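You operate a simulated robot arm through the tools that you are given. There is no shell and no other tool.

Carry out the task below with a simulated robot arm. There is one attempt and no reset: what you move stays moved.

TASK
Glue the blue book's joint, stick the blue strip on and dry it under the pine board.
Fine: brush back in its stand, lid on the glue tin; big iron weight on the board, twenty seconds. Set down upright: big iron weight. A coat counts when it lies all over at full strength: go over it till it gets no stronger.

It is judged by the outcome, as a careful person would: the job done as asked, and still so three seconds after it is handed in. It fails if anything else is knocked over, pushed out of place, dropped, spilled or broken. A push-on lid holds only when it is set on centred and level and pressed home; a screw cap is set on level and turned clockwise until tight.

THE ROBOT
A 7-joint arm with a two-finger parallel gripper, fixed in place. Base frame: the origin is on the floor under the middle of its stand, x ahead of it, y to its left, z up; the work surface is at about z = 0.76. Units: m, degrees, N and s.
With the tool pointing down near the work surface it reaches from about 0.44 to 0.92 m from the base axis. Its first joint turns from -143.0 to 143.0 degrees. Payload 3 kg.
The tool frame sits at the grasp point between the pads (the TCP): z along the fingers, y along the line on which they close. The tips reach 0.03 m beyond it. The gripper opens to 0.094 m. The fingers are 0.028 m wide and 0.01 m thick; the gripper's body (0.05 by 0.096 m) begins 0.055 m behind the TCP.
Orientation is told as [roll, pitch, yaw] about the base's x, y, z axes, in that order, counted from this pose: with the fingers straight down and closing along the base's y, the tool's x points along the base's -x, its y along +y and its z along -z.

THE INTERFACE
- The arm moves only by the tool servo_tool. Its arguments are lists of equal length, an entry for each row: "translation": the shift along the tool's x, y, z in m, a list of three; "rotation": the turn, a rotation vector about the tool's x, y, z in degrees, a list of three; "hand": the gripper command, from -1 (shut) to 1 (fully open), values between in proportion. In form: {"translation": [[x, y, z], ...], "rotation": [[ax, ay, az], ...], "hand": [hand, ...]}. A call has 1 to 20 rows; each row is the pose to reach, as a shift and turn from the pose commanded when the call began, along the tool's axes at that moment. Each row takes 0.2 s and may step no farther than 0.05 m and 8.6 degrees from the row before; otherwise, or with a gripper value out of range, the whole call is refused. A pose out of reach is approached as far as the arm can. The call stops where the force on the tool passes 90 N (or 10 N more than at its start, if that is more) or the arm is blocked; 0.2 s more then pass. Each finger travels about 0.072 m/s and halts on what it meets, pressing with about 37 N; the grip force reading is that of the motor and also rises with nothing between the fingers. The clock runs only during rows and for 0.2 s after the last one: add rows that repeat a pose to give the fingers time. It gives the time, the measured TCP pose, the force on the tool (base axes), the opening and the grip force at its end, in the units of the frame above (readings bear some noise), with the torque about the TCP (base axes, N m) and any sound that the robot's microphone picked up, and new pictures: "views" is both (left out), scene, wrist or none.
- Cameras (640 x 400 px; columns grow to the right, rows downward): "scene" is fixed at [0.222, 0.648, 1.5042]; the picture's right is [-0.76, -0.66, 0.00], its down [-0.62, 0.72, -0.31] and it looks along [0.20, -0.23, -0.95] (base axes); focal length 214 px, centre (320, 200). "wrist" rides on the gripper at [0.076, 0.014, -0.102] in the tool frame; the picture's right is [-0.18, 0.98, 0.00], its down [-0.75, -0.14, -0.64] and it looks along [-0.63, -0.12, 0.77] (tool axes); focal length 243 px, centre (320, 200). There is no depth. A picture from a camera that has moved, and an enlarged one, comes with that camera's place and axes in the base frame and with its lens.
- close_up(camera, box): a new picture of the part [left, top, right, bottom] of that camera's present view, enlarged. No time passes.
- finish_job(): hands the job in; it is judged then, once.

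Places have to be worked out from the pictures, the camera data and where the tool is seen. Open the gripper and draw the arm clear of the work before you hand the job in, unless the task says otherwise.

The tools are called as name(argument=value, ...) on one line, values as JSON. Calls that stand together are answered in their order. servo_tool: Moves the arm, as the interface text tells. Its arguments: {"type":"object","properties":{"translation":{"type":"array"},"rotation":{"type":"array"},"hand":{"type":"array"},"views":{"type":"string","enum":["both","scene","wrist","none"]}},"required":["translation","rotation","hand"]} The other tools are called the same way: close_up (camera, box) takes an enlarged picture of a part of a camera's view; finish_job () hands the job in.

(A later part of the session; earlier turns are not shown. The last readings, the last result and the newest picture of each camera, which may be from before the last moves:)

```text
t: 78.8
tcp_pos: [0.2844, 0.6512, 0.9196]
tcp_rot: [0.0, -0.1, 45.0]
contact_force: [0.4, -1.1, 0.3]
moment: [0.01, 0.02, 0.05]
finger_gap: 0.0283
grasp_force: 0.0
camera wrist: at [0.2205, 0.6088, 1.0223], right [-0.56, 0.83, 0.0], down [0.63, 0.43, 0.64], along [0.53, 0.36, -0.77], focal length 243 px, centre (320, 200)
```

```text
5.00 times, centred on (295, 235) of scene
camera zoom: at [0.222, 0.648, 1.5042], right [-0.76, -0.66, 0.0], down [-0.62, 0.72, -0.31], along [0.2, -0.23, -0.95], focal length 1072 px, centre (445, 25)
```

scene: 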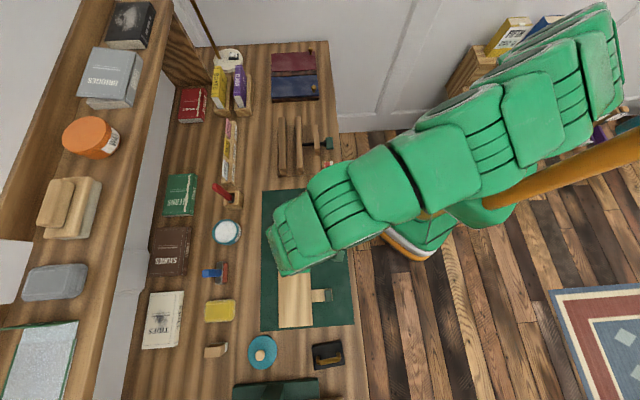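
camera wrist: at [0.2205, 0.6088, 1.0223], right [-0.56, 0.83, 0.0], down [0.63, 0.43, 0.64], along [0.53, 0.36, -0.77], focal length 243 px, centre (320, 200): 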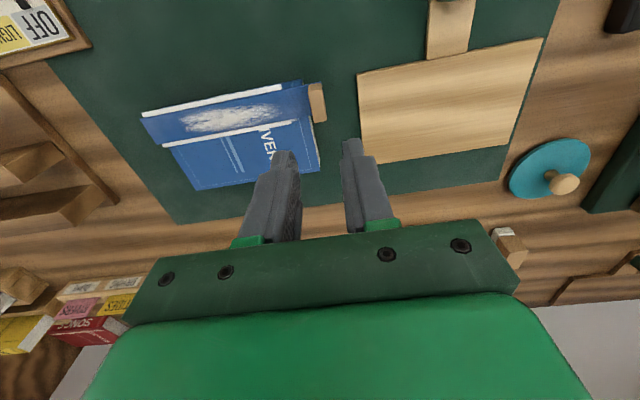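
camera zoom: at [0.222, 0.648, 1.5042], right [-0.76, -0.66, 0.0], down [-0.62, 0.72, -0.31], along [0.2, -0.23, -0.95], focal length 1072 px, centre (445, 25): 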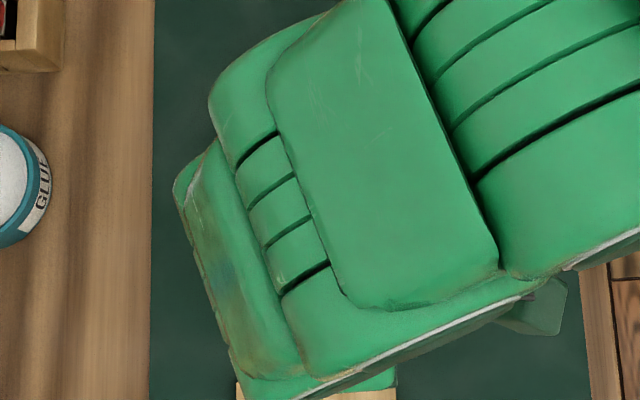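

The strip lies on the joint, centred on the book, tab just past the book's end. Next is the pine board; I'll move over its handle to look.

servo_tool(translation=[[0.02, 0.03, -0.02], [0.04, 0.07, -0.03], [0.06, 0.11, -0.04], [0.07, 0.125, -0.04], [0.07, 0.125, -0.04]], rotation=[[0, 0, 0], [0, 0, 0], [0, 0, 0], [0, 0, 0], [0, 0, 0]], hand=[-0.4, -0.4, 0, 0.3, 0.3])

close_up(camera="wrist", box=[220, 0, 440, 150])

close_up(camera="scene", box=[265, 255, 355, 335])

```text
t: 80.0
tcp_pos: [0.1439, 0.6918, 0.9584]
tcp_rot: [0.1, 0.0, 45.1]
contact_force: [0.6, 0.4, 0.4]
moment: [0.02, 0.0, -0.03]
finger_gap: 0.0613
grasp_force: 0.1
camera wrist: at [0.0802, 0.6484, 1.0617], right [-0.56, 0.83, 0.0], down [0.63, 0.43, 0.64], along [0.53, 0.36, -0.77], focal length 243 px, centre (320, 200)
```

scene: 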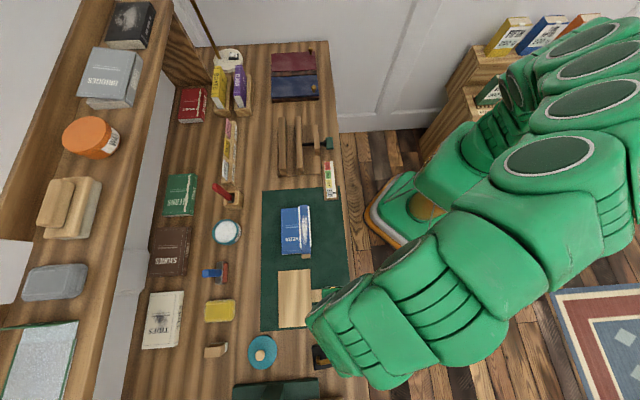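
wrist: 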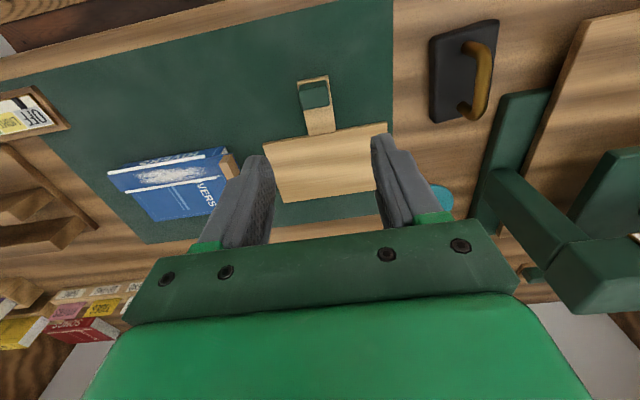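

```text
2.67 times, centred on (330, 75) of wrist
camera zoom: at [0.0802, 0.6484, 1.0617], right [-0.56, 0.83, 0.0], down [0.63, 0.43, 0.64], along [0.53, 0.36, -0.77], focal length 647 px, centre (293, 533)
```

zoom: 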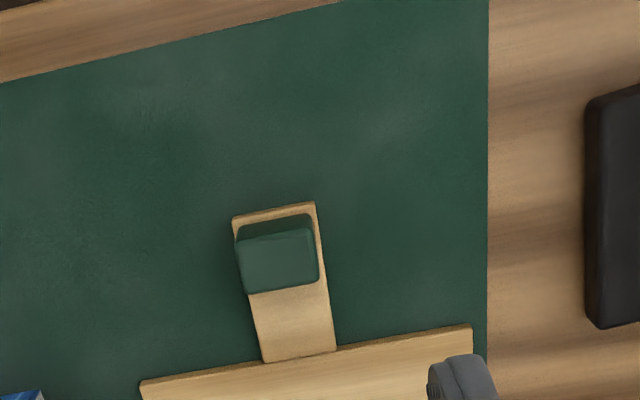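

```text
5.00 times, centred on (310, 295) of scene
camera zoom: at [0.222, 0.648, 1.5042], right [-0.76, -0.66, 0.0], down [-0.62, 0.72, -0.31], along [0.2, -0.23, -0.95], focal length 1072 px, centre (370, -275)
```

zoom: 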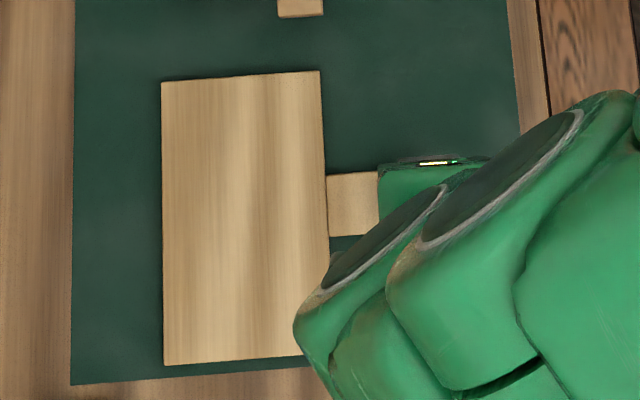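

The board has a tongue with a green grip block about 3 cm wide and 2.5 cm tall at radial 0.594, lateral 0.382. I'll descend over it.

servo_tool(translation=[[-0.0035, -0.006, 0.04], [-0.0035, -0.006, 0.08], [-0.0035, -0.006, 0.105], [-0.0035, -0.006, 0.105]], rotation=[[0, 0, 0], [0, 0, 0], [0, 0, 0], [0, 0, 0]], hand=[0.1, 0.1, 0.1, 0.1], views="wrist")

close_up(camera="wrist", box=[220, 60, 420, 220])

```text
t: 81.0
tcp_pos: [0.1539, 0.6893, 0.8526]
tcp_rot: [0.1, 0.0, 45.0]
contact_force: [0.1, -0.5, -0.8]
moment: [-0.04, 0.01, 0.02]
finger_gap: 0.0517
grasp_force: 0.0
camera wrist: at [0.0897, 0.6455, 0.9565], right [-0.56, 0.83, 0.0], down [0.63, 0.43, 0.64], along [0.53, 0.36, -0.77], focal length 243 px, centre (320, 200)
```

wrist: 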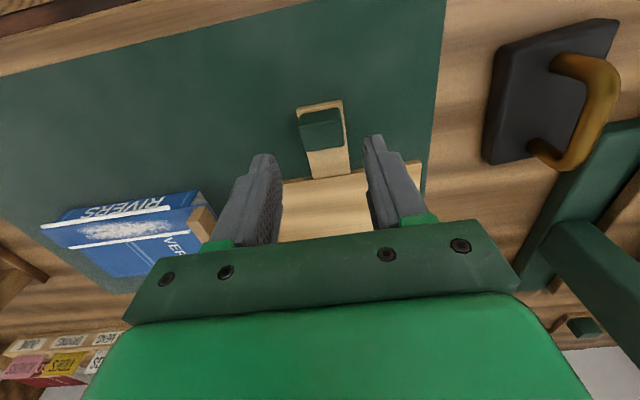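

```text
2.50 times, centred on (320, 140) of wrist
camera zoom: at [0.0897, 0.6455, 0.9565], right [-0.56, 0.83, 0.0], down [0.63, 0.43, 0.64], along [0.53, 0.36, -0.77], focal length 606 px, centre (320, 350)
```

zoom: 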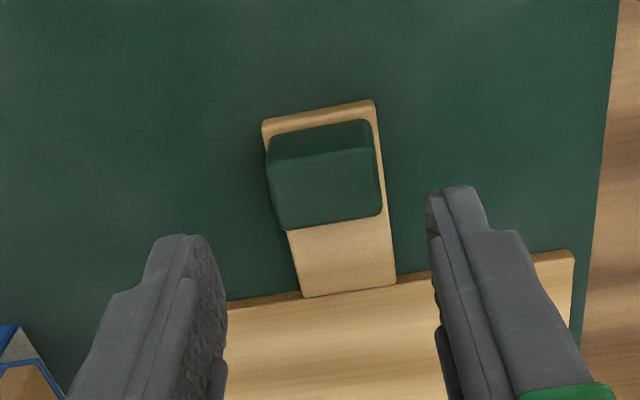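

Block centre is ~3 mm inward and 2.5 mm along from the TCP; correct, lower to z 0.807 and grip.

servo_tool(translation=[[0.0032, 0.0025, 0.025], [0.0032, 0.0025, 0.0455], [0.0032, 0.0025, 0.0455], [0.0032, 0.0025, 0.0455], [0.0032, 0.0025, 0.0455], [0.0032, 0.0025, 0.0455]], rotation=[[0, 0, 0], [0, 0, 0], [0, 0, 0], [0, 0, 0], [0, 0, 0], [0, 0, 0]], hand=[0.1, 0.1, 0.1, -0.5, -1, -1], views="wrist")

close_up(camera="wrist", box=[220, 60, 420, 220])

```text
t: 82.4
tcp_pos: [0.1484, 0.6876, 0.8073]
tcp_rot: [0.1, 0.0, 45.0]
contact_force: [0.7, -0.2, 0.2]
moment: [0.01, -0.09, -0.1]
finger_gap: 0.0311
grasp_force: 37.3
camera wrist: at [0.0848, 0.6442, 0.9111], right [-0.56, 0.83, 0.0], down [0.63, 0.43, 0.64], along [0.53, 0.36, -0.77], focal length 243 px, centre (320, 200)
```

wrist: 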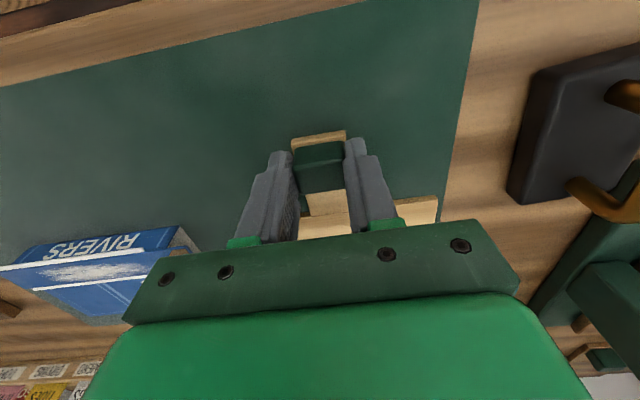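

```text
2.50 times, centred on (320, 140) of wrist
camera zoom: at [0.0848, 0.6442, 0.9111], right [-0.56, 0.83, 0.0], down [0.63, 0.43, 0.64], along [0.53, 0.36, -0.77], focal length 606 px, centre (320, 350)
```

zoom: 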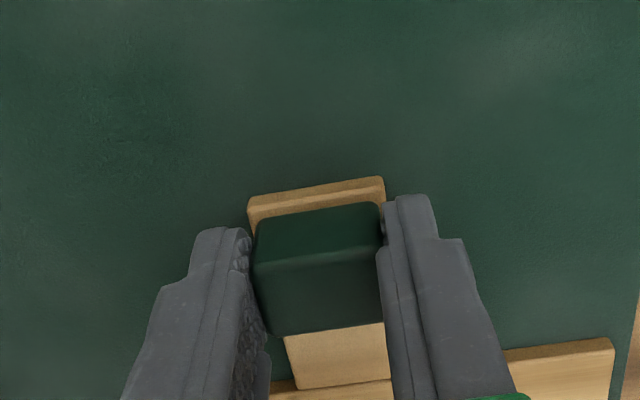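

Gripped (31 mm). Lift and check the board stays level.

servo_tool(translation=[[0, 0, -0.015], [0, 0, -0.045], [0, 0, -0.08], [0, 0, -0.08], [0, 0, -0.08]], rotation=[[0, 0, 0], [0, 0, 0], [0, 0, 0], [0, 0, 0], [0, 0, 0]], hand=[-1, -1, -1, -1, -1])

close_up(camera="wrist", box=[160, 60, 480, 240])

```text
t: 83.6
tcp_pos: [0.1494, 0.6881, 0.8866]
tcp_rot: [0.0, 0.0, 44.9]
contact_force: [0.3, 0.3, -0.7]
moment: [-0.08, 0.03, 0.0]
finger_gap: 0.0311
grasp_force: 37.2
camera wrist: at [0.0859, 0.6451, 0.9903], right [-0.56, 0.83, 0.0], down [0.63, 0.43, 0.64], along [0.53, 0.36, -0.77], focal length 243 px, centre (320, 200)
```

scene: 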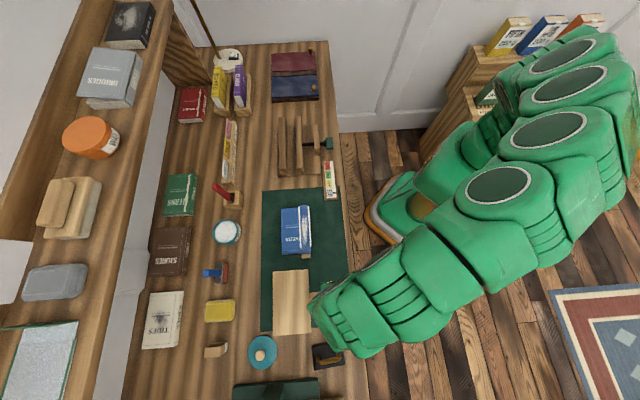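
wrist: 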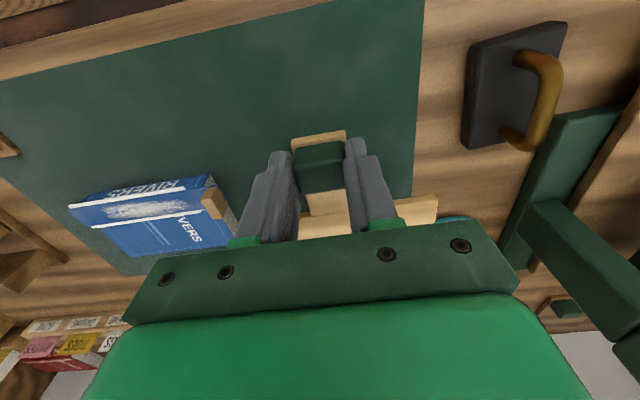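

```text
2.00 times, centred on (320, 150) of wrist
camera zoom: at [0.0859, 0.6451, 0.9903], right [-0.56, 0.83, 0.0], down [0.63, 0.43, 0.64], along [0.53, 0.36, -0.77], focal length 485 px, centre (320, 300)
```

zoom: 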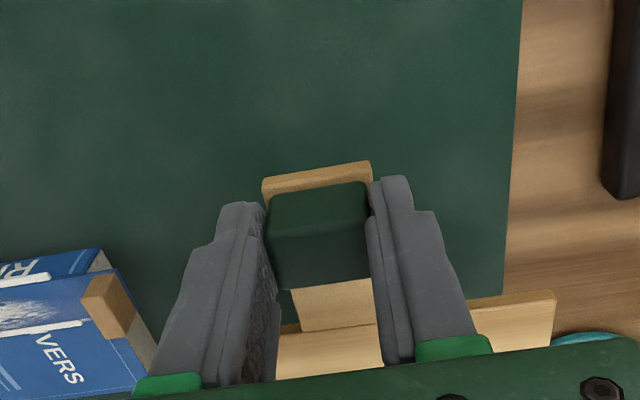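

Board is level in the grip. Carry it sideways over the book.

servo_tool(translation=[[0.001, -0.042, 0], [0.003, -0.084, 0], [0.004, -0.126, 0], [0.006, -0.168, 0], [0.007, -0.2105, 0], [0.007, -0.2105, 0], [0.007, -0.2105, 0]], rotation=[[0, 0, 0], [0, 0, 0], [0, 0, 0], [0, 0, 0], [0, 0, 0], [0, 0, 0], [0, 0, 0]], hand=[-1, -1, -1, -1, -1, -1, -1])

close_up(camera="wrist", box=[160, 60, 480, 240])

close_up(camera="scene", box=[255, 185, 345, 275])

```text
t: 85.2
tcp_pos: [0.2921, 0.533, 0.889]
tcp_rot: [0.0, 0.0, 45.0]
contact_force: [0.0, 0.0, -0.9]
moment: [-0.04, 0.05, -0.01]
finger_gap: 0.0313
grasp_force: 36.8
camera wrist: at [0.2286, 0.4901, 0.9927], right [-0.56, 0.83, 0.0], down [0.63, 0.43, 0.64], along [0.53, 0.36, -0.77], focal length 243 px, centre (320, 200)
```

scene: 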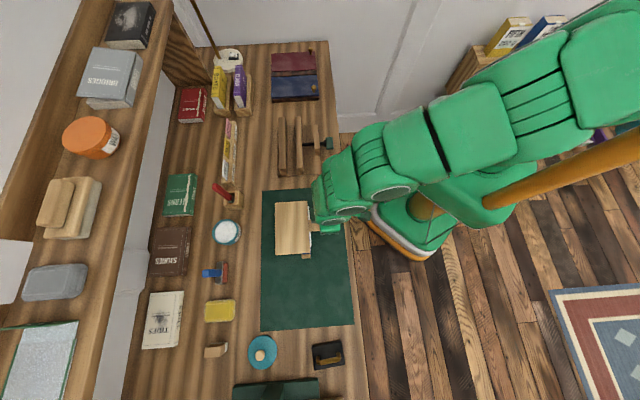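
wrist: 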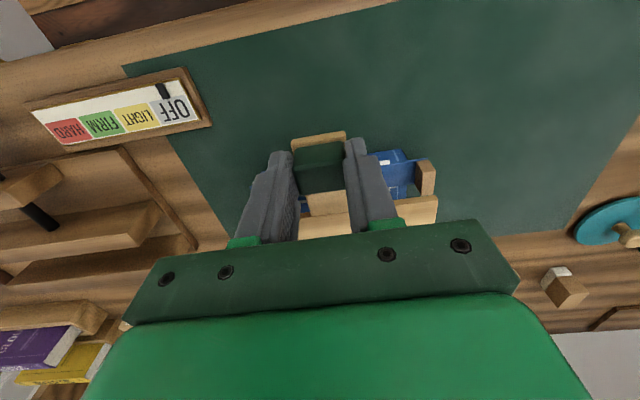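

```text
2.00 times, centred on (320, 150) of wrist
camera zoom: at [0.2286, 0.4901, 0.9927], right [-0.56, 0.83, 0.0], down [0.63, 0.43, 0.64], along [0.53, 0.36, -0.77], focal length 485 px, centre (320, 300)
```

zoom: 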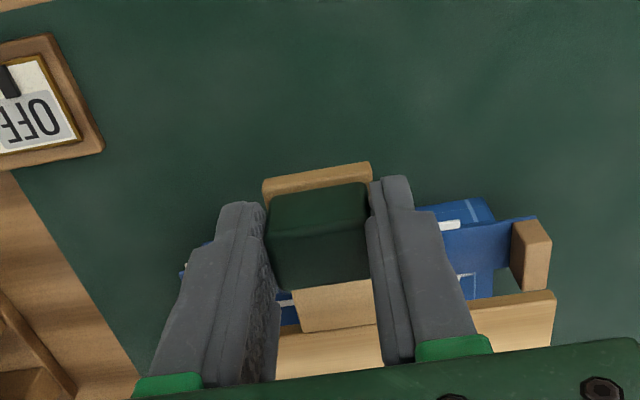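

```text
4.44 times, centred on (300, 230) of scene
camera zoom: at [0.222, 0.648, 1.5042], right [-0.76, -0.66, 0.0], down [-0.62, 0.72, -0.31], along [0.2, -0.23, -0.95], focal length 953 px, centre (409, 67)
```

zoom: 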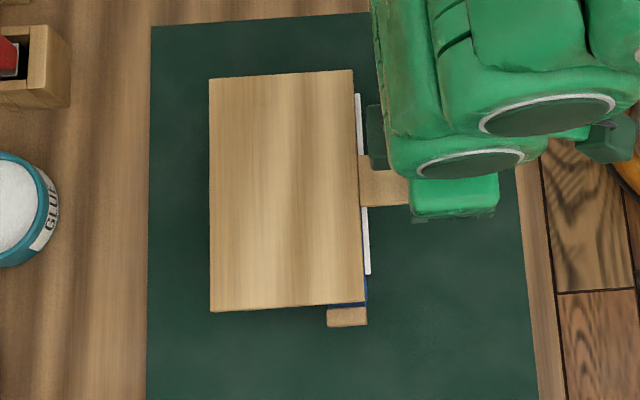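

Board is over the book; its far edge is only ~2 mm from the strip's tab, so I'll shift 4 mm away from the tab and 1.5 mm inward, then lower to just above.

servo_tool(translation=[[0.0015, -0.004, 0], [0.0015, -0.004, 0.02], [0.0015, -0.004, 0.04], [0.0015, -0.004, 0.046], [0.0015, -0.004, 0.046]], rotation=[[0, 0, 0], [0, 0, 0], [0, 0, 0], [0, 0, 0], [0, 0, 0]], hand=[-1, -1, -1, -1, -1])

close_up(camera="wrist", box=[160, 60, 480, 240])

close_up(camera="scene", box=[255, 185, 345, 275])

```text
t: 86.4
tcp_pos: [0.2947, 0.5292, 0.8417]
tcp_rot: [0.0, -0.1, 45.0]
contact_force: [-0.1, 0.4, -0.9]
moment: [-0.11, 0.07, 0.01]
finger_gap: 0.0309
grasp_force: 37.1
camera wrist: at [0.2316, 0.4867, 0.9459], right [-0.56, 0.83, 0.0], down [0.63, 0.43, 0.64], along [0.53, 0.36, -0.77], focal length 243 px, centre (320, 200)
```

scene: 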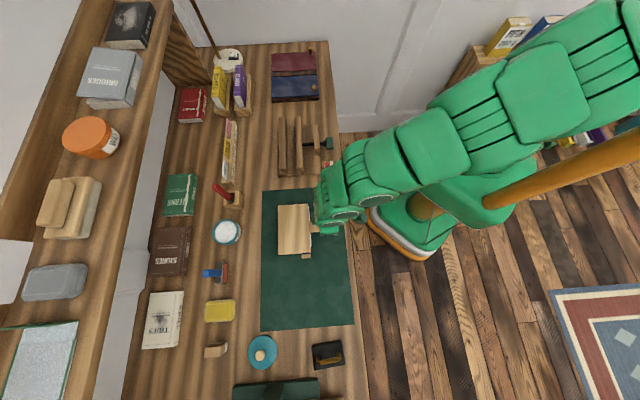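
wrist: 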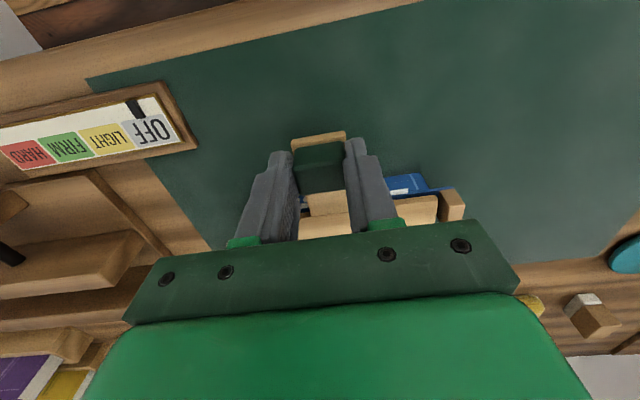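

```text
2.00 times, centred on (320, 150) of wrist
camera zoom: at [0.2316, 0.4867, 0.9459], right [-0.56, 0.83, 0.0], down [0.63, 0.43, 0.64], along [0.53, 0.36, -0.77], focal length 485 px, centre (320, 300)
```

zoom: 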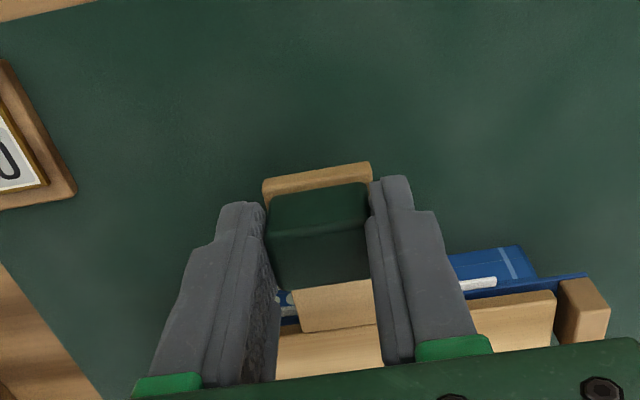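

```text
4.44 times, centred on (300, 230) of scene
camera zoom: at [0.222, 0.648, 1.5042], right [-0.76, -0.66, 0.0], down [-0.62, 0.72, -0.31], along [0.2, -0.23, -0.95], focal length 953 px, centre (409, 67)
```

zoom: 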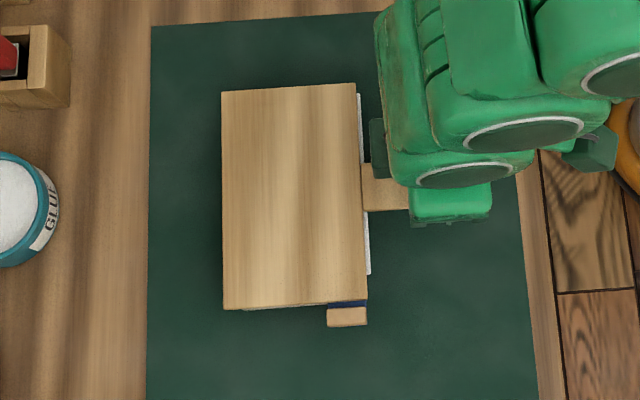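

Clear of the tab now. I'll shift 2 mm inward to cover the whole strip and lower in small steps until it rests.

servo_tool(translation=[[0.002, 0, 0.002], [0.002, 0, 0.004], [0.002, 0, 0.006], [0.002, 0, 0.006]], rotation=[[0, 0, 0], [0, 0, 0], [0, 0, 0], [0, 0, 0]], hand=[-1, -1, -1, -1], views="none")

```text
t: 87.4
tcp_pos: [0.2931, 0.5281, 0.8365]
tcp_rot: [0.0, 0.1, 45.0]
contact_force: [-0.8, -1.0, 7.4]
moment: [0.34, -0.36, -0.05]
finger_gap: 0.031
grasp_force: 37.1
```

Contact at 7 N on the strip, evenly along its length (no twist toward the tab). Lower 1 mm more, then release and rise.

servo_tool(translation=[[0, 0, 0.001], [0, 0, 0.001], [0, 0, 0.0005], [0, 0, 0.0005], [0, 0, 0.0005], [0, 0, 0.0], [0, 0, -0.03], [0, 0, -0.07], [0, 0, -0.11]], rotation=[[0, 0, 0], [0, 0, 0], [0, 0, 0], [0, 0, 0], [0, 0, 0], [0, 0, 0], [0, 0, 0], [0, 0, 0], [0, 0, 0]], hand=[-1, -1, -0.1, 0.1, 0.1, 0.1, 0.1, 0.1, 0.1])

close_up(camera="wrist", box=[200, 20, 440, 180])

close_up(camera="scene", box=[255, 185, 345, 275])

```text
t: 89.4
tcp_pos: [0.2941, 0.5283, 0.9472]
tcp_rot: [0.0, 0.0, 45.0]
contact_force: [0.0, -0.3, 0.0]
moment: [-0.01, 0.0, 0.01]
finger_gap: 0.0515
grasp_force: 0.0
camera wrist: at [0.23, 0.4847, 1.0499], right [-0.56, 0.83, 0.0], down [0.63, 0.43, 0.64], along [0.53, 0.36, -0.77], focal length 243 px, centre (320, 200)
```

scene: 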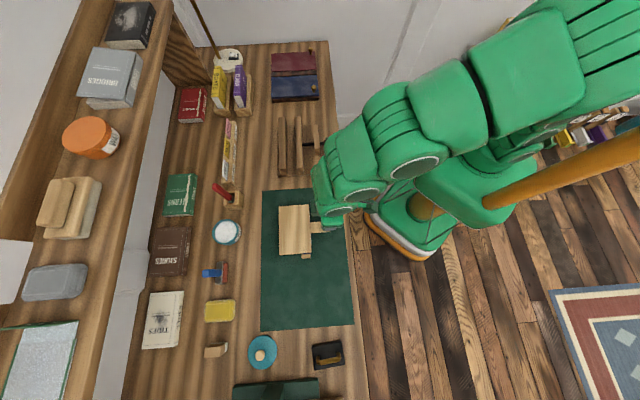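
wrist: 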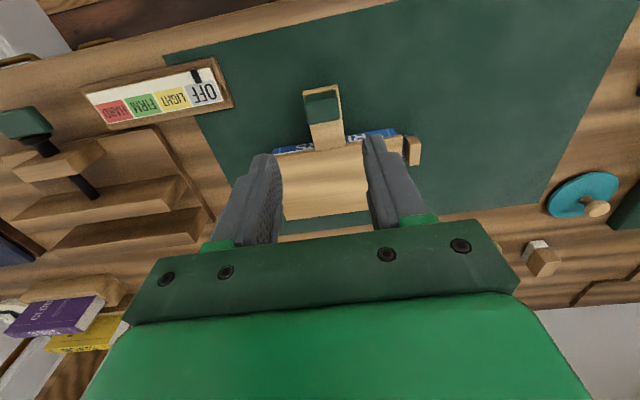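

```text
2.50 times, centred on (320, 100) of wrist
camera zoom: at [0.23, 0.4847, 1.0499], right [-0.56, 0.83, 0.0], down [0.63, 0.43, 0.64], along [0.53, 0.36, -0.77], focal length 606 px, centre (320, 450)
```

zoom: 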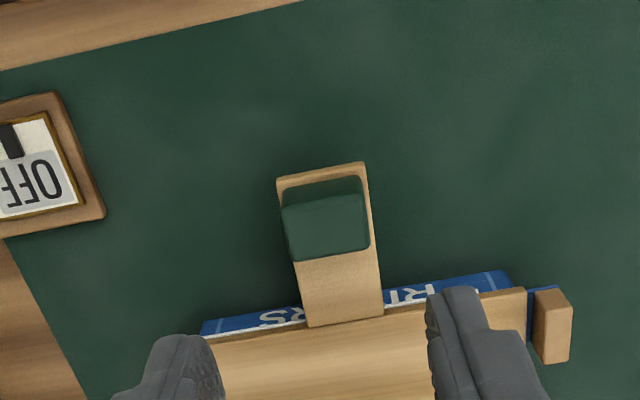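

```text
4.44 times, centred on (300, 230) of scene
camera zoom: at [0.222, 0.648, 1.5042], right [-0.76, -0.66, 0.0], down [-0.62, 0.72, -0.31], along [0.2, -0.23, -0.95], focal length 953 px, centre (409, 67)
```

zoom: 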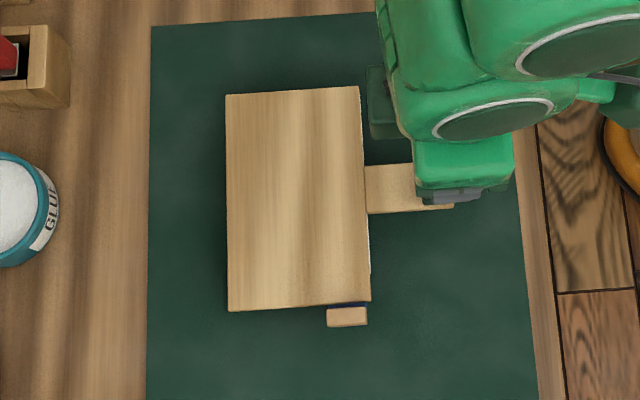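

The board rests flat over strip and book, clear of the tab. Now to the iron weight: move over it for a look.

servo_tool(translation=[[0, 0.035, -0.03], [0, 0.08, -0.04], [0, 0.125, -0.04], [0, 0.17, -0.04], [0, 0.215, -0.04], [0, 0.26, -0.04], [0, 0.305, -0.04], [0, 0.345, -0.04], [0, 0.345, -0.04]], rotation=[[0, 0, 0], [0, 0, 0], [0, 0, 0], [0, 0, 0], [0, 0, 0], [0, 0, 0], [0, 0, 0], [0, 0, 0], [0, 0, 0]], hand=[0.1, 0.1, 0.1, 0.1, 0.1, 0.1, 0.1, 0.1, 0.1])

close_up(camera="wrist", box=[240, 0, 480, 160])

close_up(camera="scene", box=[280, 320, 380, 400])

```text
t: 91.4
tcp_pos: [0.05, 0.7732, 0.9856]
tcp_rot: [0.0, 0.1, 44.9]
contact_force: [0.6, 0.2, -0.8]
moment: [-0.04, -0.01, 0.02]
finger_gap: 0.0515
grasp_force: 0.0
camera wrist: at [-0.0126, 0.7305, 1.0901], right [-0.56, 0.83, 0.0], down [0.63, 0.43, 0.64], along [0.53, 0.36, -0.77], focal length 243 px, centre (320, 200)
```

scene: 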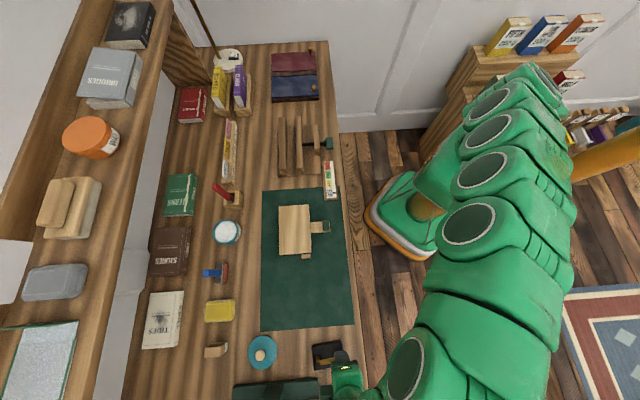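
wrist: 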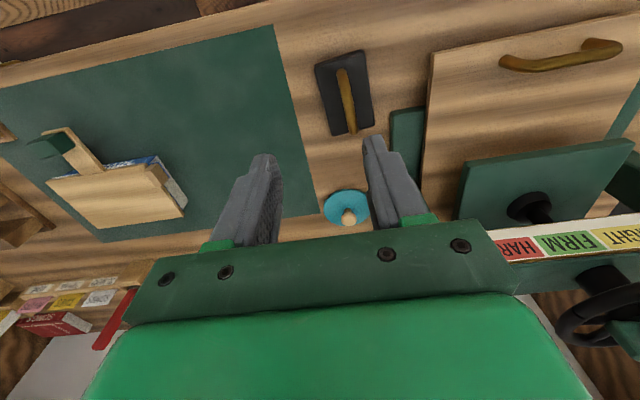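

```text
2.50 times, centred on (360, 80) of wrist
camera zoom: at [-0.0126, 0.7305, 1.0901], right [-0.56, 0.83, 0.0], down [0.63, 0.43, 0.64], along [0.53, 0.36, -0.77], focal length 606 px, centre (220, 500)
```

zoom: 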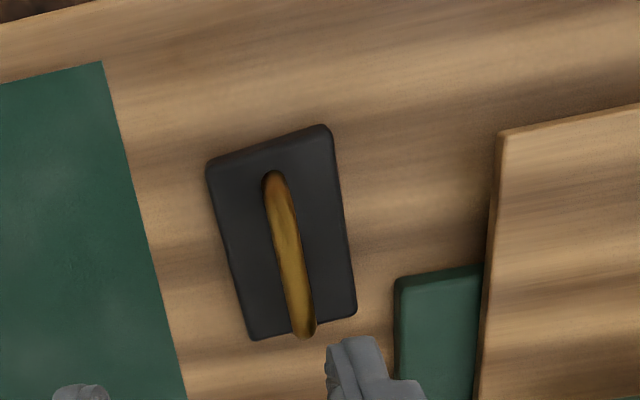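

```text
5.00 times, centred on (330, 360) of scene
camera zoom: at [0.222, 0.648, 1.5042], right [-0.76, -0.66, 0.0], down [-0.62, 0.72, -0.31], along [0.2, -0.23, -0.95], focal length 1072 px, centre (270, -600)
```

zoom: 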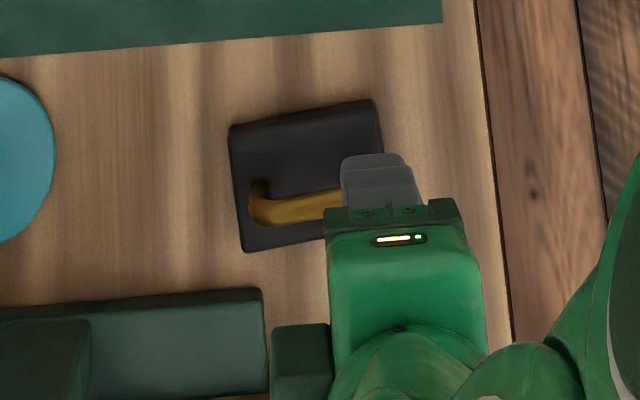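

The iron weight is a slab about 8×5.7 cm with a bar handle along the radial direction, centred near radial 0.606 / lateral 0.539, turned ~5°. I'll hover lower over it with matching yaw.

servo_tool(translation=[[-0.01, 0.014, 0.03], [-0.0225, 0.028, 0.065], [-0.0225, 0.028, 0.1], [-0.0225, 0.028, 0.1]], rotation=[[0, 0, -2.5], [0, 0, -5], [0, 0, -5], [0, 0, -5]], hand=[0, 0, 0, 0])

close_up(camera="wrist", box=[220, 40, 440, 200])

close_up(camera="scene", box=[280, 320, 380, 400])

```text
t: 92.4
tcp_pos: [0.0472, 0.8089, 0.8879]
tcp_rot: [0.0, 0.0, 50.0]
contact_force: [0.4, -0.2, -0.3]
moment: [-0.01, 0.0, 0.0]
finger_gap: 0.0473
grasp_force: 0.2
camera wrist: at [-0.0125, 0.7601, 0.9912], right [-0.64, 0.77, 0.0], down [0.59, 0.49, 0.64], along [0.5, 0.41, -0.77], focal length 243 px, centre (320, 200)
```

scene: 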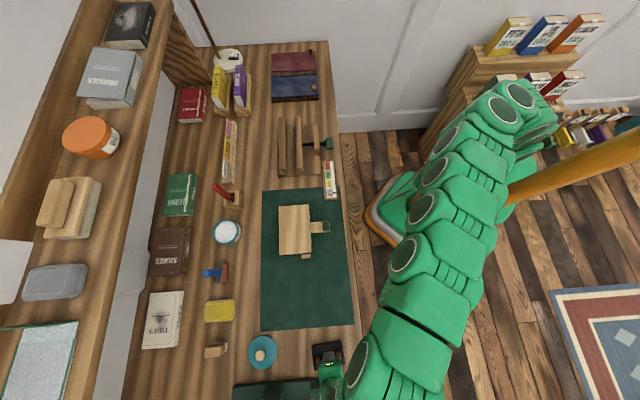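
wrist: 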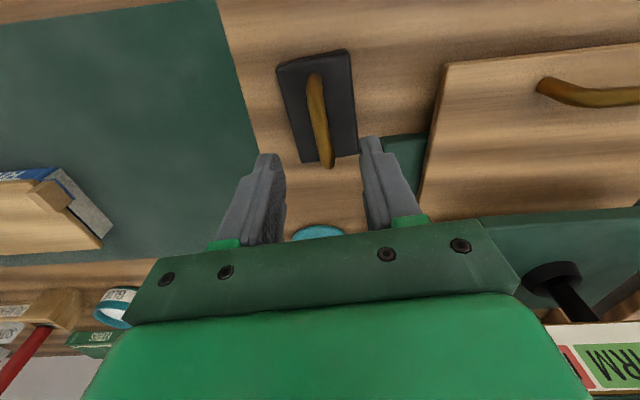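

```text
2.50 times, centred on (330, 120) of wrist
camera zoom: at [-0.0125, 0.7601, 0.9912], right [-0.64, 0.77, 0.0], down [0.59, 0.49, 0.64], along [0.5, 0.41, -0.77], focal length 606 px, centre (295, 400)
```

zoom: 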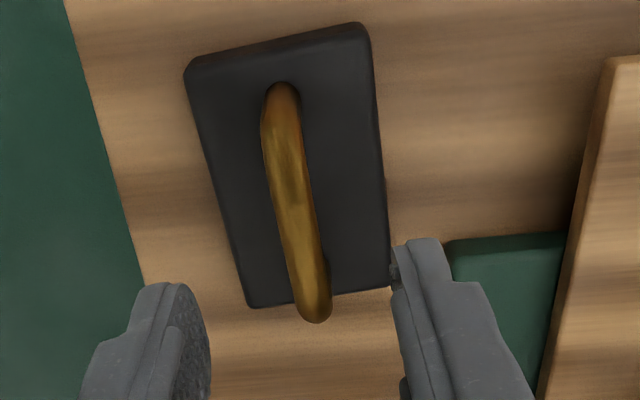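

```text
5.00 times, centred on (330, 360) of scene
camera zoom: at [0.222, 0.648, 1.5042], right [-0.76, -0.66, 0.0], down [-0.62, 0.72, -0.31], along [0.2, -0.23, -0.95], focal length 1072 px, centre (270, -600)
```

zoom: 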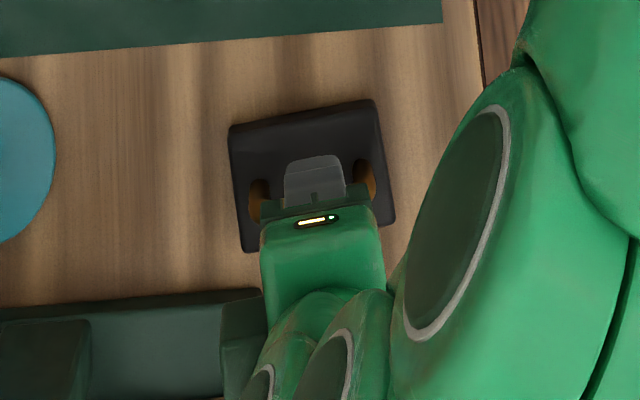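

The bar is parallel to the tool axis and within 2 mm of centre. Lower so the tips straddle the bar, stopping above the slab.

servo_tool(translation=[[0.001, 0.002, 0.025], [0.001, 0.002, 0.05], [0.001, 0.002, 0.05]], rotation=[[0, 0, 0], [0, 0, 0], [0, 0, 0]], hand=[0, 0, 0], views="wrist")

close_up(camera="wrist", box=[220, 60, 420, 240])

```text
t: 93.2
tcp_pos: [0.0438, 0.8086, 0.8374]
tcp_rot: [0.0, 0.0, 50.0]
contact_force: [-0.4, -0.7, 0.2]
moment: [0.03, 0.01, 0.01]
finger_gap: 0.0467
grasp_force: 0.1
camera wrist: at [-0.0153, 0.7609, 0.9409], right [-0.63, 0.77, 0.0], down [0.59, 0.49, 0.64], along [0.5, 0.41, -0.77], focal length 243 px, centre (320, 200)
```

wrist: 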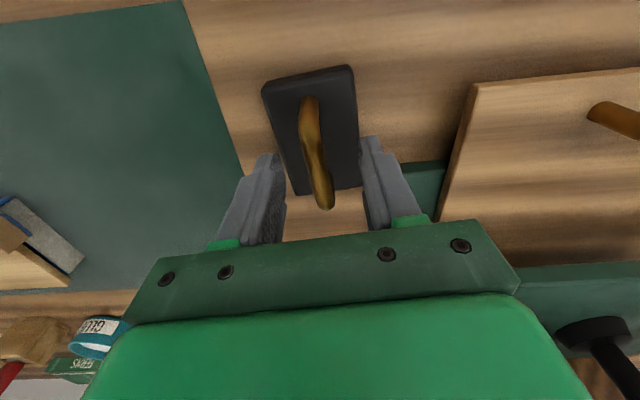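

```text
2.22 times, centred on (320, 150) of wrist
camera zoom: at [-0.0153, 0.7609, 0.9409], right [-0.63, 0.77, 0.0], down [0.59, 0.49, 0.64], along [0.5, 0.41, -0.77], focal length 539 px, centre (320, 311)
```

zoom: 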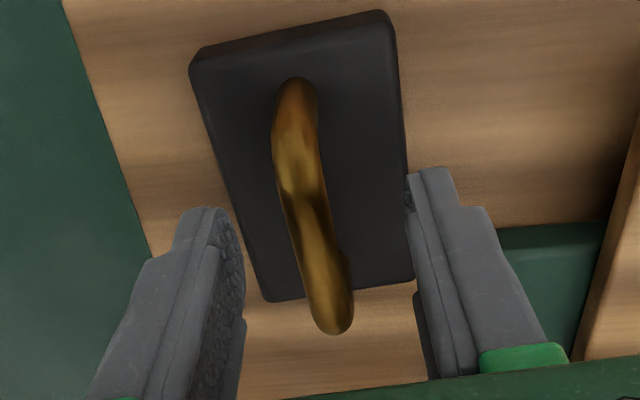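

Bar crest is at about z 0.812 and slab top about 0.782, so I'll lower to TCP 0.820 and close on the bar.

servo_tool(translation=[[0.001, 0, 0.009], [0.001, 0, 0.0172], [0.001, 0, 0.0172], [0.001, 0, 0.0172], [0.001, 0, 0.0172], [0.001, 0, 0.0172]], rotation=[[0, 0, 0], [0, 0, 0], [0, 0, 0], [0, 0, 0], [0, 0, 0], [0, 0, 0]], hand=[0, 0, -0.4, -0.8, -1, -1], views="wrist")

close_up(camera="wrist", box=[220, 60, 420, 240])

```text
t: 94.6
tcp_pos: [0.0426, 0.8081, 0.8181]
tcp_rot: [-0.1, 0.0, 50.0]
contact_force: [0.7, 0.6, -0.4]
moment: [0.12, -0.09, -0.05]
finger_gap: 0.0159
grasp_force: 37.1
camera wrist: at [-0.0163, 0.7593, 0.9221], right [-0.63, 0.77, 0.0], down [0.59, 0.49, 0.64], along [0.5, 0.41, -0.77], focal length 243 px, centre (320, 200)
```

wrist: 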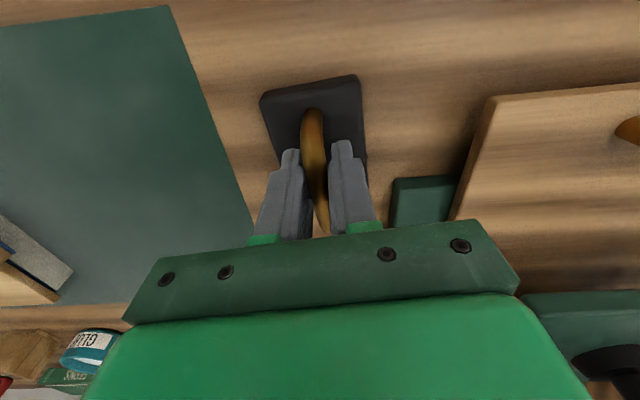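

```text
2.22 times, centred on (320, 150) of wrist
camera zoom: at [-0.0163, 0.7593, 0.9221], right [-0.63, 0.77, 0.0], down [0.59, 0.49, 0.64], along [0.5, 0.41, -0.77], focal length 539 px, centre (320, 311)
```

zoom: 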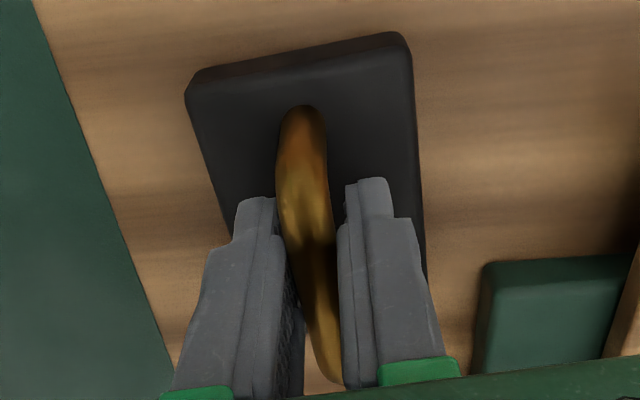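

Gripped on the 16 mm bar. Lift 3 cm and check it hangs level.

servo_tool(translation=[[0, 0, -0.008], [0, 0, -0.02], [0, 0, -0.035], [0, 0, -0.035], [0, 0, -0.035]], rotation=[[0, 0, 0], [0, 0, 0], [0, 0, 0], [0, 0, 0], [0, 0, 0]], hand=[-1, -1, -1, -1, -1])

close_up(camera="wrist", box=[220, 60, 420, 240])

close_up(camera="scene", box=[280, 310, 380, 400])

```text
t: 95.8
tcp_pos: [0.0424, 0.8094, 0.852]
tcp_rot: [0.0, 0.0, 50.0]
contact_force: [-0.4, 0.0, -8.2]
moment: [0.01, 0.07, 0.04]
finger_gap: 0.0161
grasp_force: 36.5
camera wrist: at [-0.0164, 0.7595, 0.9564], right [-0.63, 0.77, 0.0], down [0.59, 0.49, 0.64], along [0.5, 0.41, -0.77], focal length 243 px, centre (320, 200)
```

scene: 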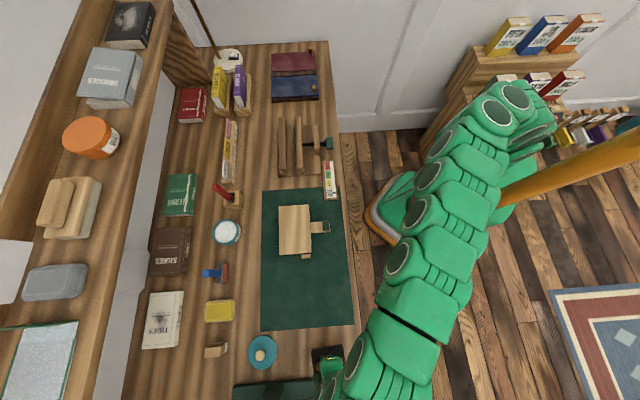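
wrist: 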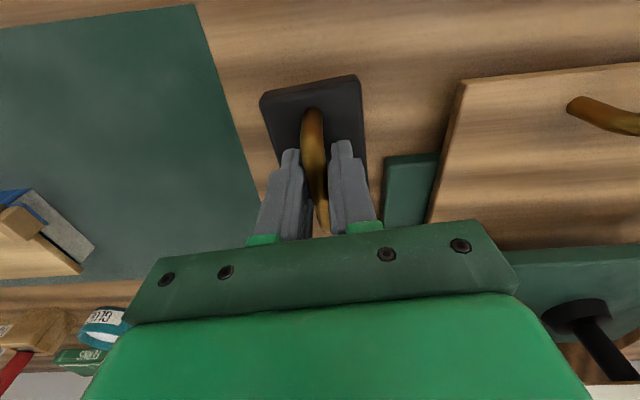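

```text
2.22 times, centred on (320, 150) of wrist
camera zoom: at [-0.0164, 0.7595, 0.9564], right [-0.63, 0.77, 0.0], down [0.59, 0.49, 0.64], along [0.5, 0.41, -0.77], focal length 539 px, centre (320, 311)
```

zoom: 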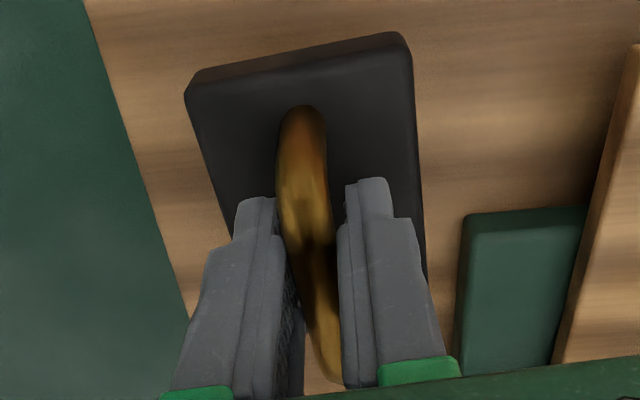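

```text
4.44 times, centred on (330, 355) of scene
camera zoom: at [0.222, 0.648, 1.5042], right [-0.76, -0.66, 0.0], down [-0.62, 0.72, -0.31], along [0.2, -0.23, -0.95], focal length 953 px, centre (276, -489)
```

zoom: 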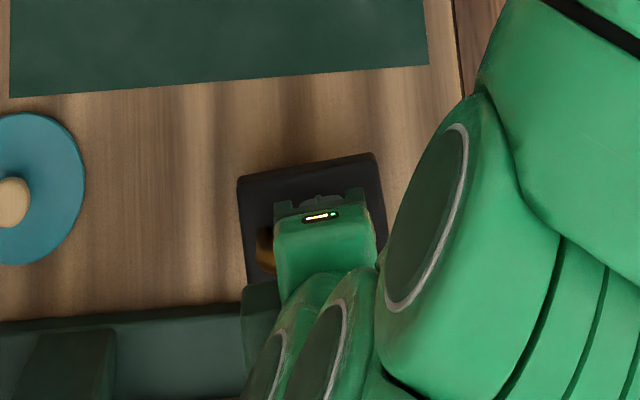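

It hangs level (8 N, no slip). Raise and carry it over the board, turning back in line with it.

servo_tool(translation=[[0, 0, -0.035], [-0.003, -0.02, -0.068], [-0.008, -0.06, -0.068], [-0.013, -0.1, -0.068], [-0.0175, -0.142, -0.068], [-0.022, -0.184, -0.068], [-0.027, -0.226, -0.068], [-0.031, -0.268, -0.068], [-0.0355, -0.31, -0.068], [-0.04, -0.35, -0.068], [-0.0438, -0.3797, -0.068], [-0.0438, -0.3797, -0.068]], rotation=[[0, 0, 0], [0, 0, 0], [0, 0, 1], [0, 0, 2], [0, 0, 3], [0, 0, 4], [0, 0, 5], [0, 0, 5], [0, 0, 5], [0, 0, 5], [0, 0, 5], [0, 0, 5]], hand=[-1, -1, -1, -1, -1, -1, -1, -1, -1, -1, -1, -1])

close_up(camera="wrist", box=[180, 40, 460, 240])

close_up(camera="scene", box=[255, 185, 345, 275])

```text
t: 98.4
tcp_pos: [0.3612, 0.5971, 0.9246]
tcp_rot: [0.1, 0.0, 44.9]
contact_force: [-0.5, 0.3, -8.0]
moment: [-0.01, 0.04, -0.05]
finger_gap: 0.0158
grasp_force: 36.8
camera wrist: at [0.298, 0.5527, 1.0275], right [-0.56, 0.83, 0.0], down [0.63, 0.43, 0.64], along [0.53, 0.36, -0.77], focal length 243 px, centre (320, 200)
```

scene: 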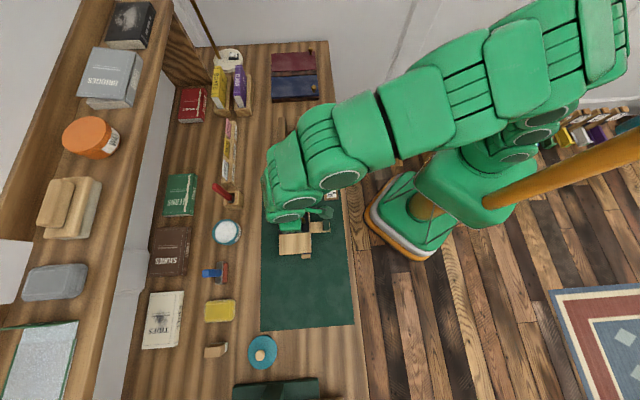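
wrist: 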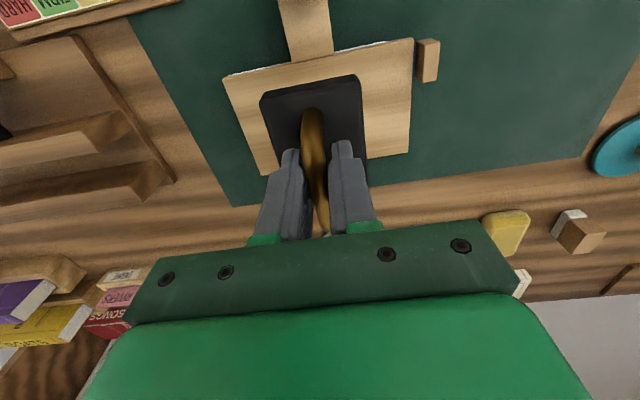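

```text
2.00 times, centred on (320, 140) of wrist
camera zoom: at [0.298, 0.5527, 1.0275], right [-0.56, 0.83, 0.0], down [0.63, 0.43, 0.64], along [0.53, 0.36, -0.77], focal length 485 px, centre (320, 320)
```

zoom: 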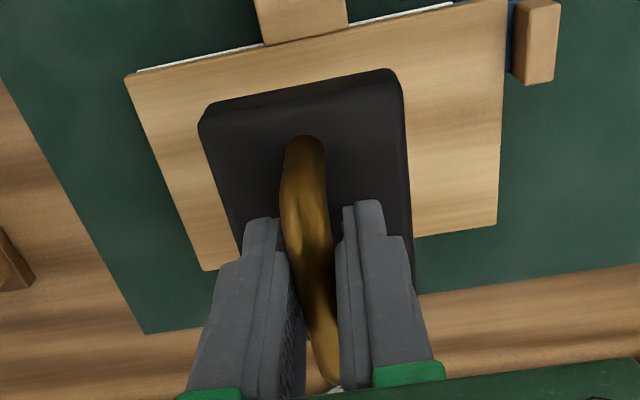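

```text
4.44 times, centred on (300, 230) of scene
camera zoom: at [0.222, 0.648, 1.5042], right [-0.76, -0.66, 0.0], down [-0.62, 0.72, -0.31], along [0.2, -0.23, -0.95], focal length 953 px, centre (409, 67)
```

zoom: 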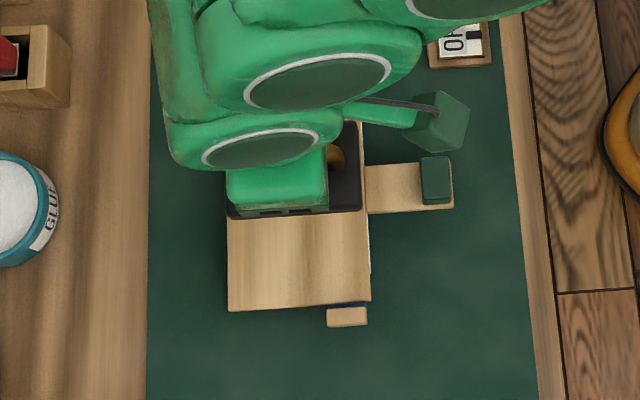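

The weight is over the board's middle, covering the strip line. Lower to about 1 cm above, then in fine steps.

servo_tool(translation=[[0, 0.002, 0.03], [0, 0.002, 0.055], [0, 0.002, 0.06], [0, 0.002, 0.06]], rotation=[[0, 0, 0], [0, 0, 0], [0, 0, 0], [0, 0, 0]], hand=[-1, -1, -1, -1], views="wrist")

close_up(camera="wrist", box=[180, 40, 460, 240])

```text
t: 99.4
tcp_pos: [0.3613, 0.5973, 0.8625]
tcp_rot: [0.0, 0.0, 44.9]
contact_force: [-0.3, -0.7, -7.5]
moment: [-0.03, 0.05, -0.01]
finger_gap: 0.0158
grasp_force: 37.5
camera wrist: at [0.2976, 0.5543, 0.9661], right [-0.57, 0.82, 0.0], down [0.63, 0.43, 0.64], along [0.53, 0.36, -0.77], focal length 243 px, centre (320, 200)
```

wrist: 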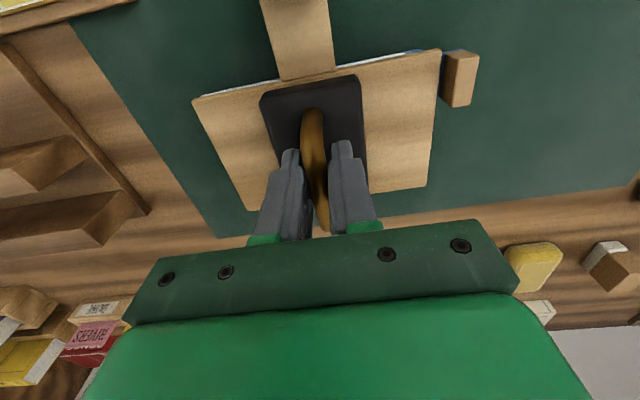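

```text
2.00 times, centred on (320, 140) of wrist
camera zoom: at [0.2976, 0.5543, 0.9661], right [-0.57, 0.82, 0.0], down [0.63, 0.43, 0.64], along [0.53, 0.36, -0.77], focal length 485 px, centre (320, 320)
```

zoom: 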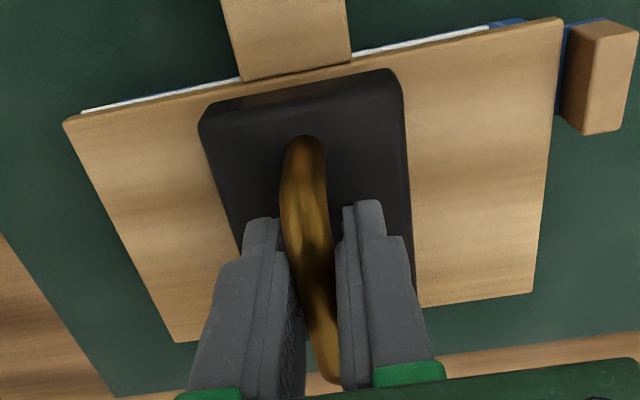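

Nearly down, force still the free weight. Continue in 1.5 mm steps until it rests.

servo_tool(translation=[[0, 0, 0.0015], [0, 0, 0.003], [0, 0, 0.0045], [0, 0, 0.0045]], rotation=[[0, 0, 0], [0, 0, 0], [0, 0, 0], [0, 0, 0]], hand=[-1, -1, -1, -1], views="none")

```text
t: 100.4
tcp_pos: [0.3595, 0.5985, 0.8564]
tcp_rot: [0.0, -0.1, 45.0]
contact_force: [0.0, -0.4, -8.3]
moment: [-0.06, 0.01, -0.01]
finger_gap: 0.0163
grasp_force: 37.5
```

servo_tool(translation=[[0, 0, 0.0015], [0, 0, 0.003], [0, 0, 0.0045], [0, 0, 0.0045]], rotation=[[0, 0, 0], [0, 0, 0], [0, 0, 0], [0, 0, 0]], hand=[-1, -1, -1, -1], views="wrist")

close_up(camera="wrist", box=[180, 40, 460, 240])

```text
t: 101.4
tcp_pos: [0.3586, 0.5994, 0.8531]
tcp_rot: [0.1, -0.3, 45.1]
contact_force: [6.8, 5.5, 30.3]
moment: [-0.11, 0.11, 0.02]
finger_gap: 0.0161
grasp_force: 37.1
camera wrist: at [0.2962, 0.5554, 0.9567], right [-0.56, 0.83, 0.0], down [0.63, 0.43, 0.64], along [0.53, 0.37, -0.76], focal length 243 px, centre (320, 200)
```

wrist: 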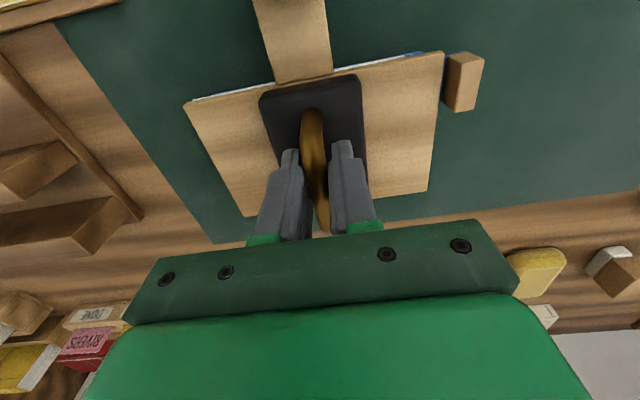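

```text
2.00 times, centred on (320, 140) of wrist
camera zoom: at [0.2962, 0.5554, 0.9567], right [-0.56, 0.83, 0.0], down [0.63, 0.43, 0.64], along [0.53, 0.37, -0.76], focal length 485 px, centre (320, 320)
```

zoom: 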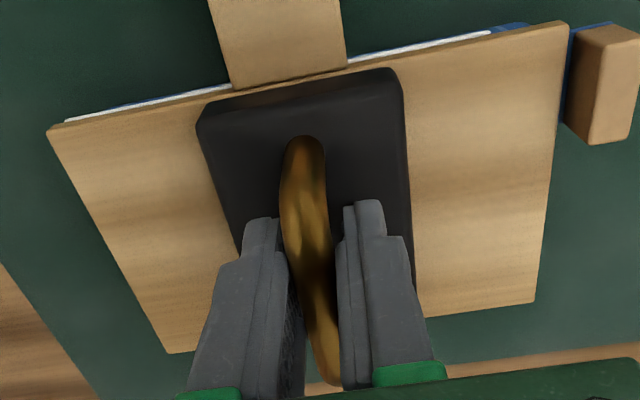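

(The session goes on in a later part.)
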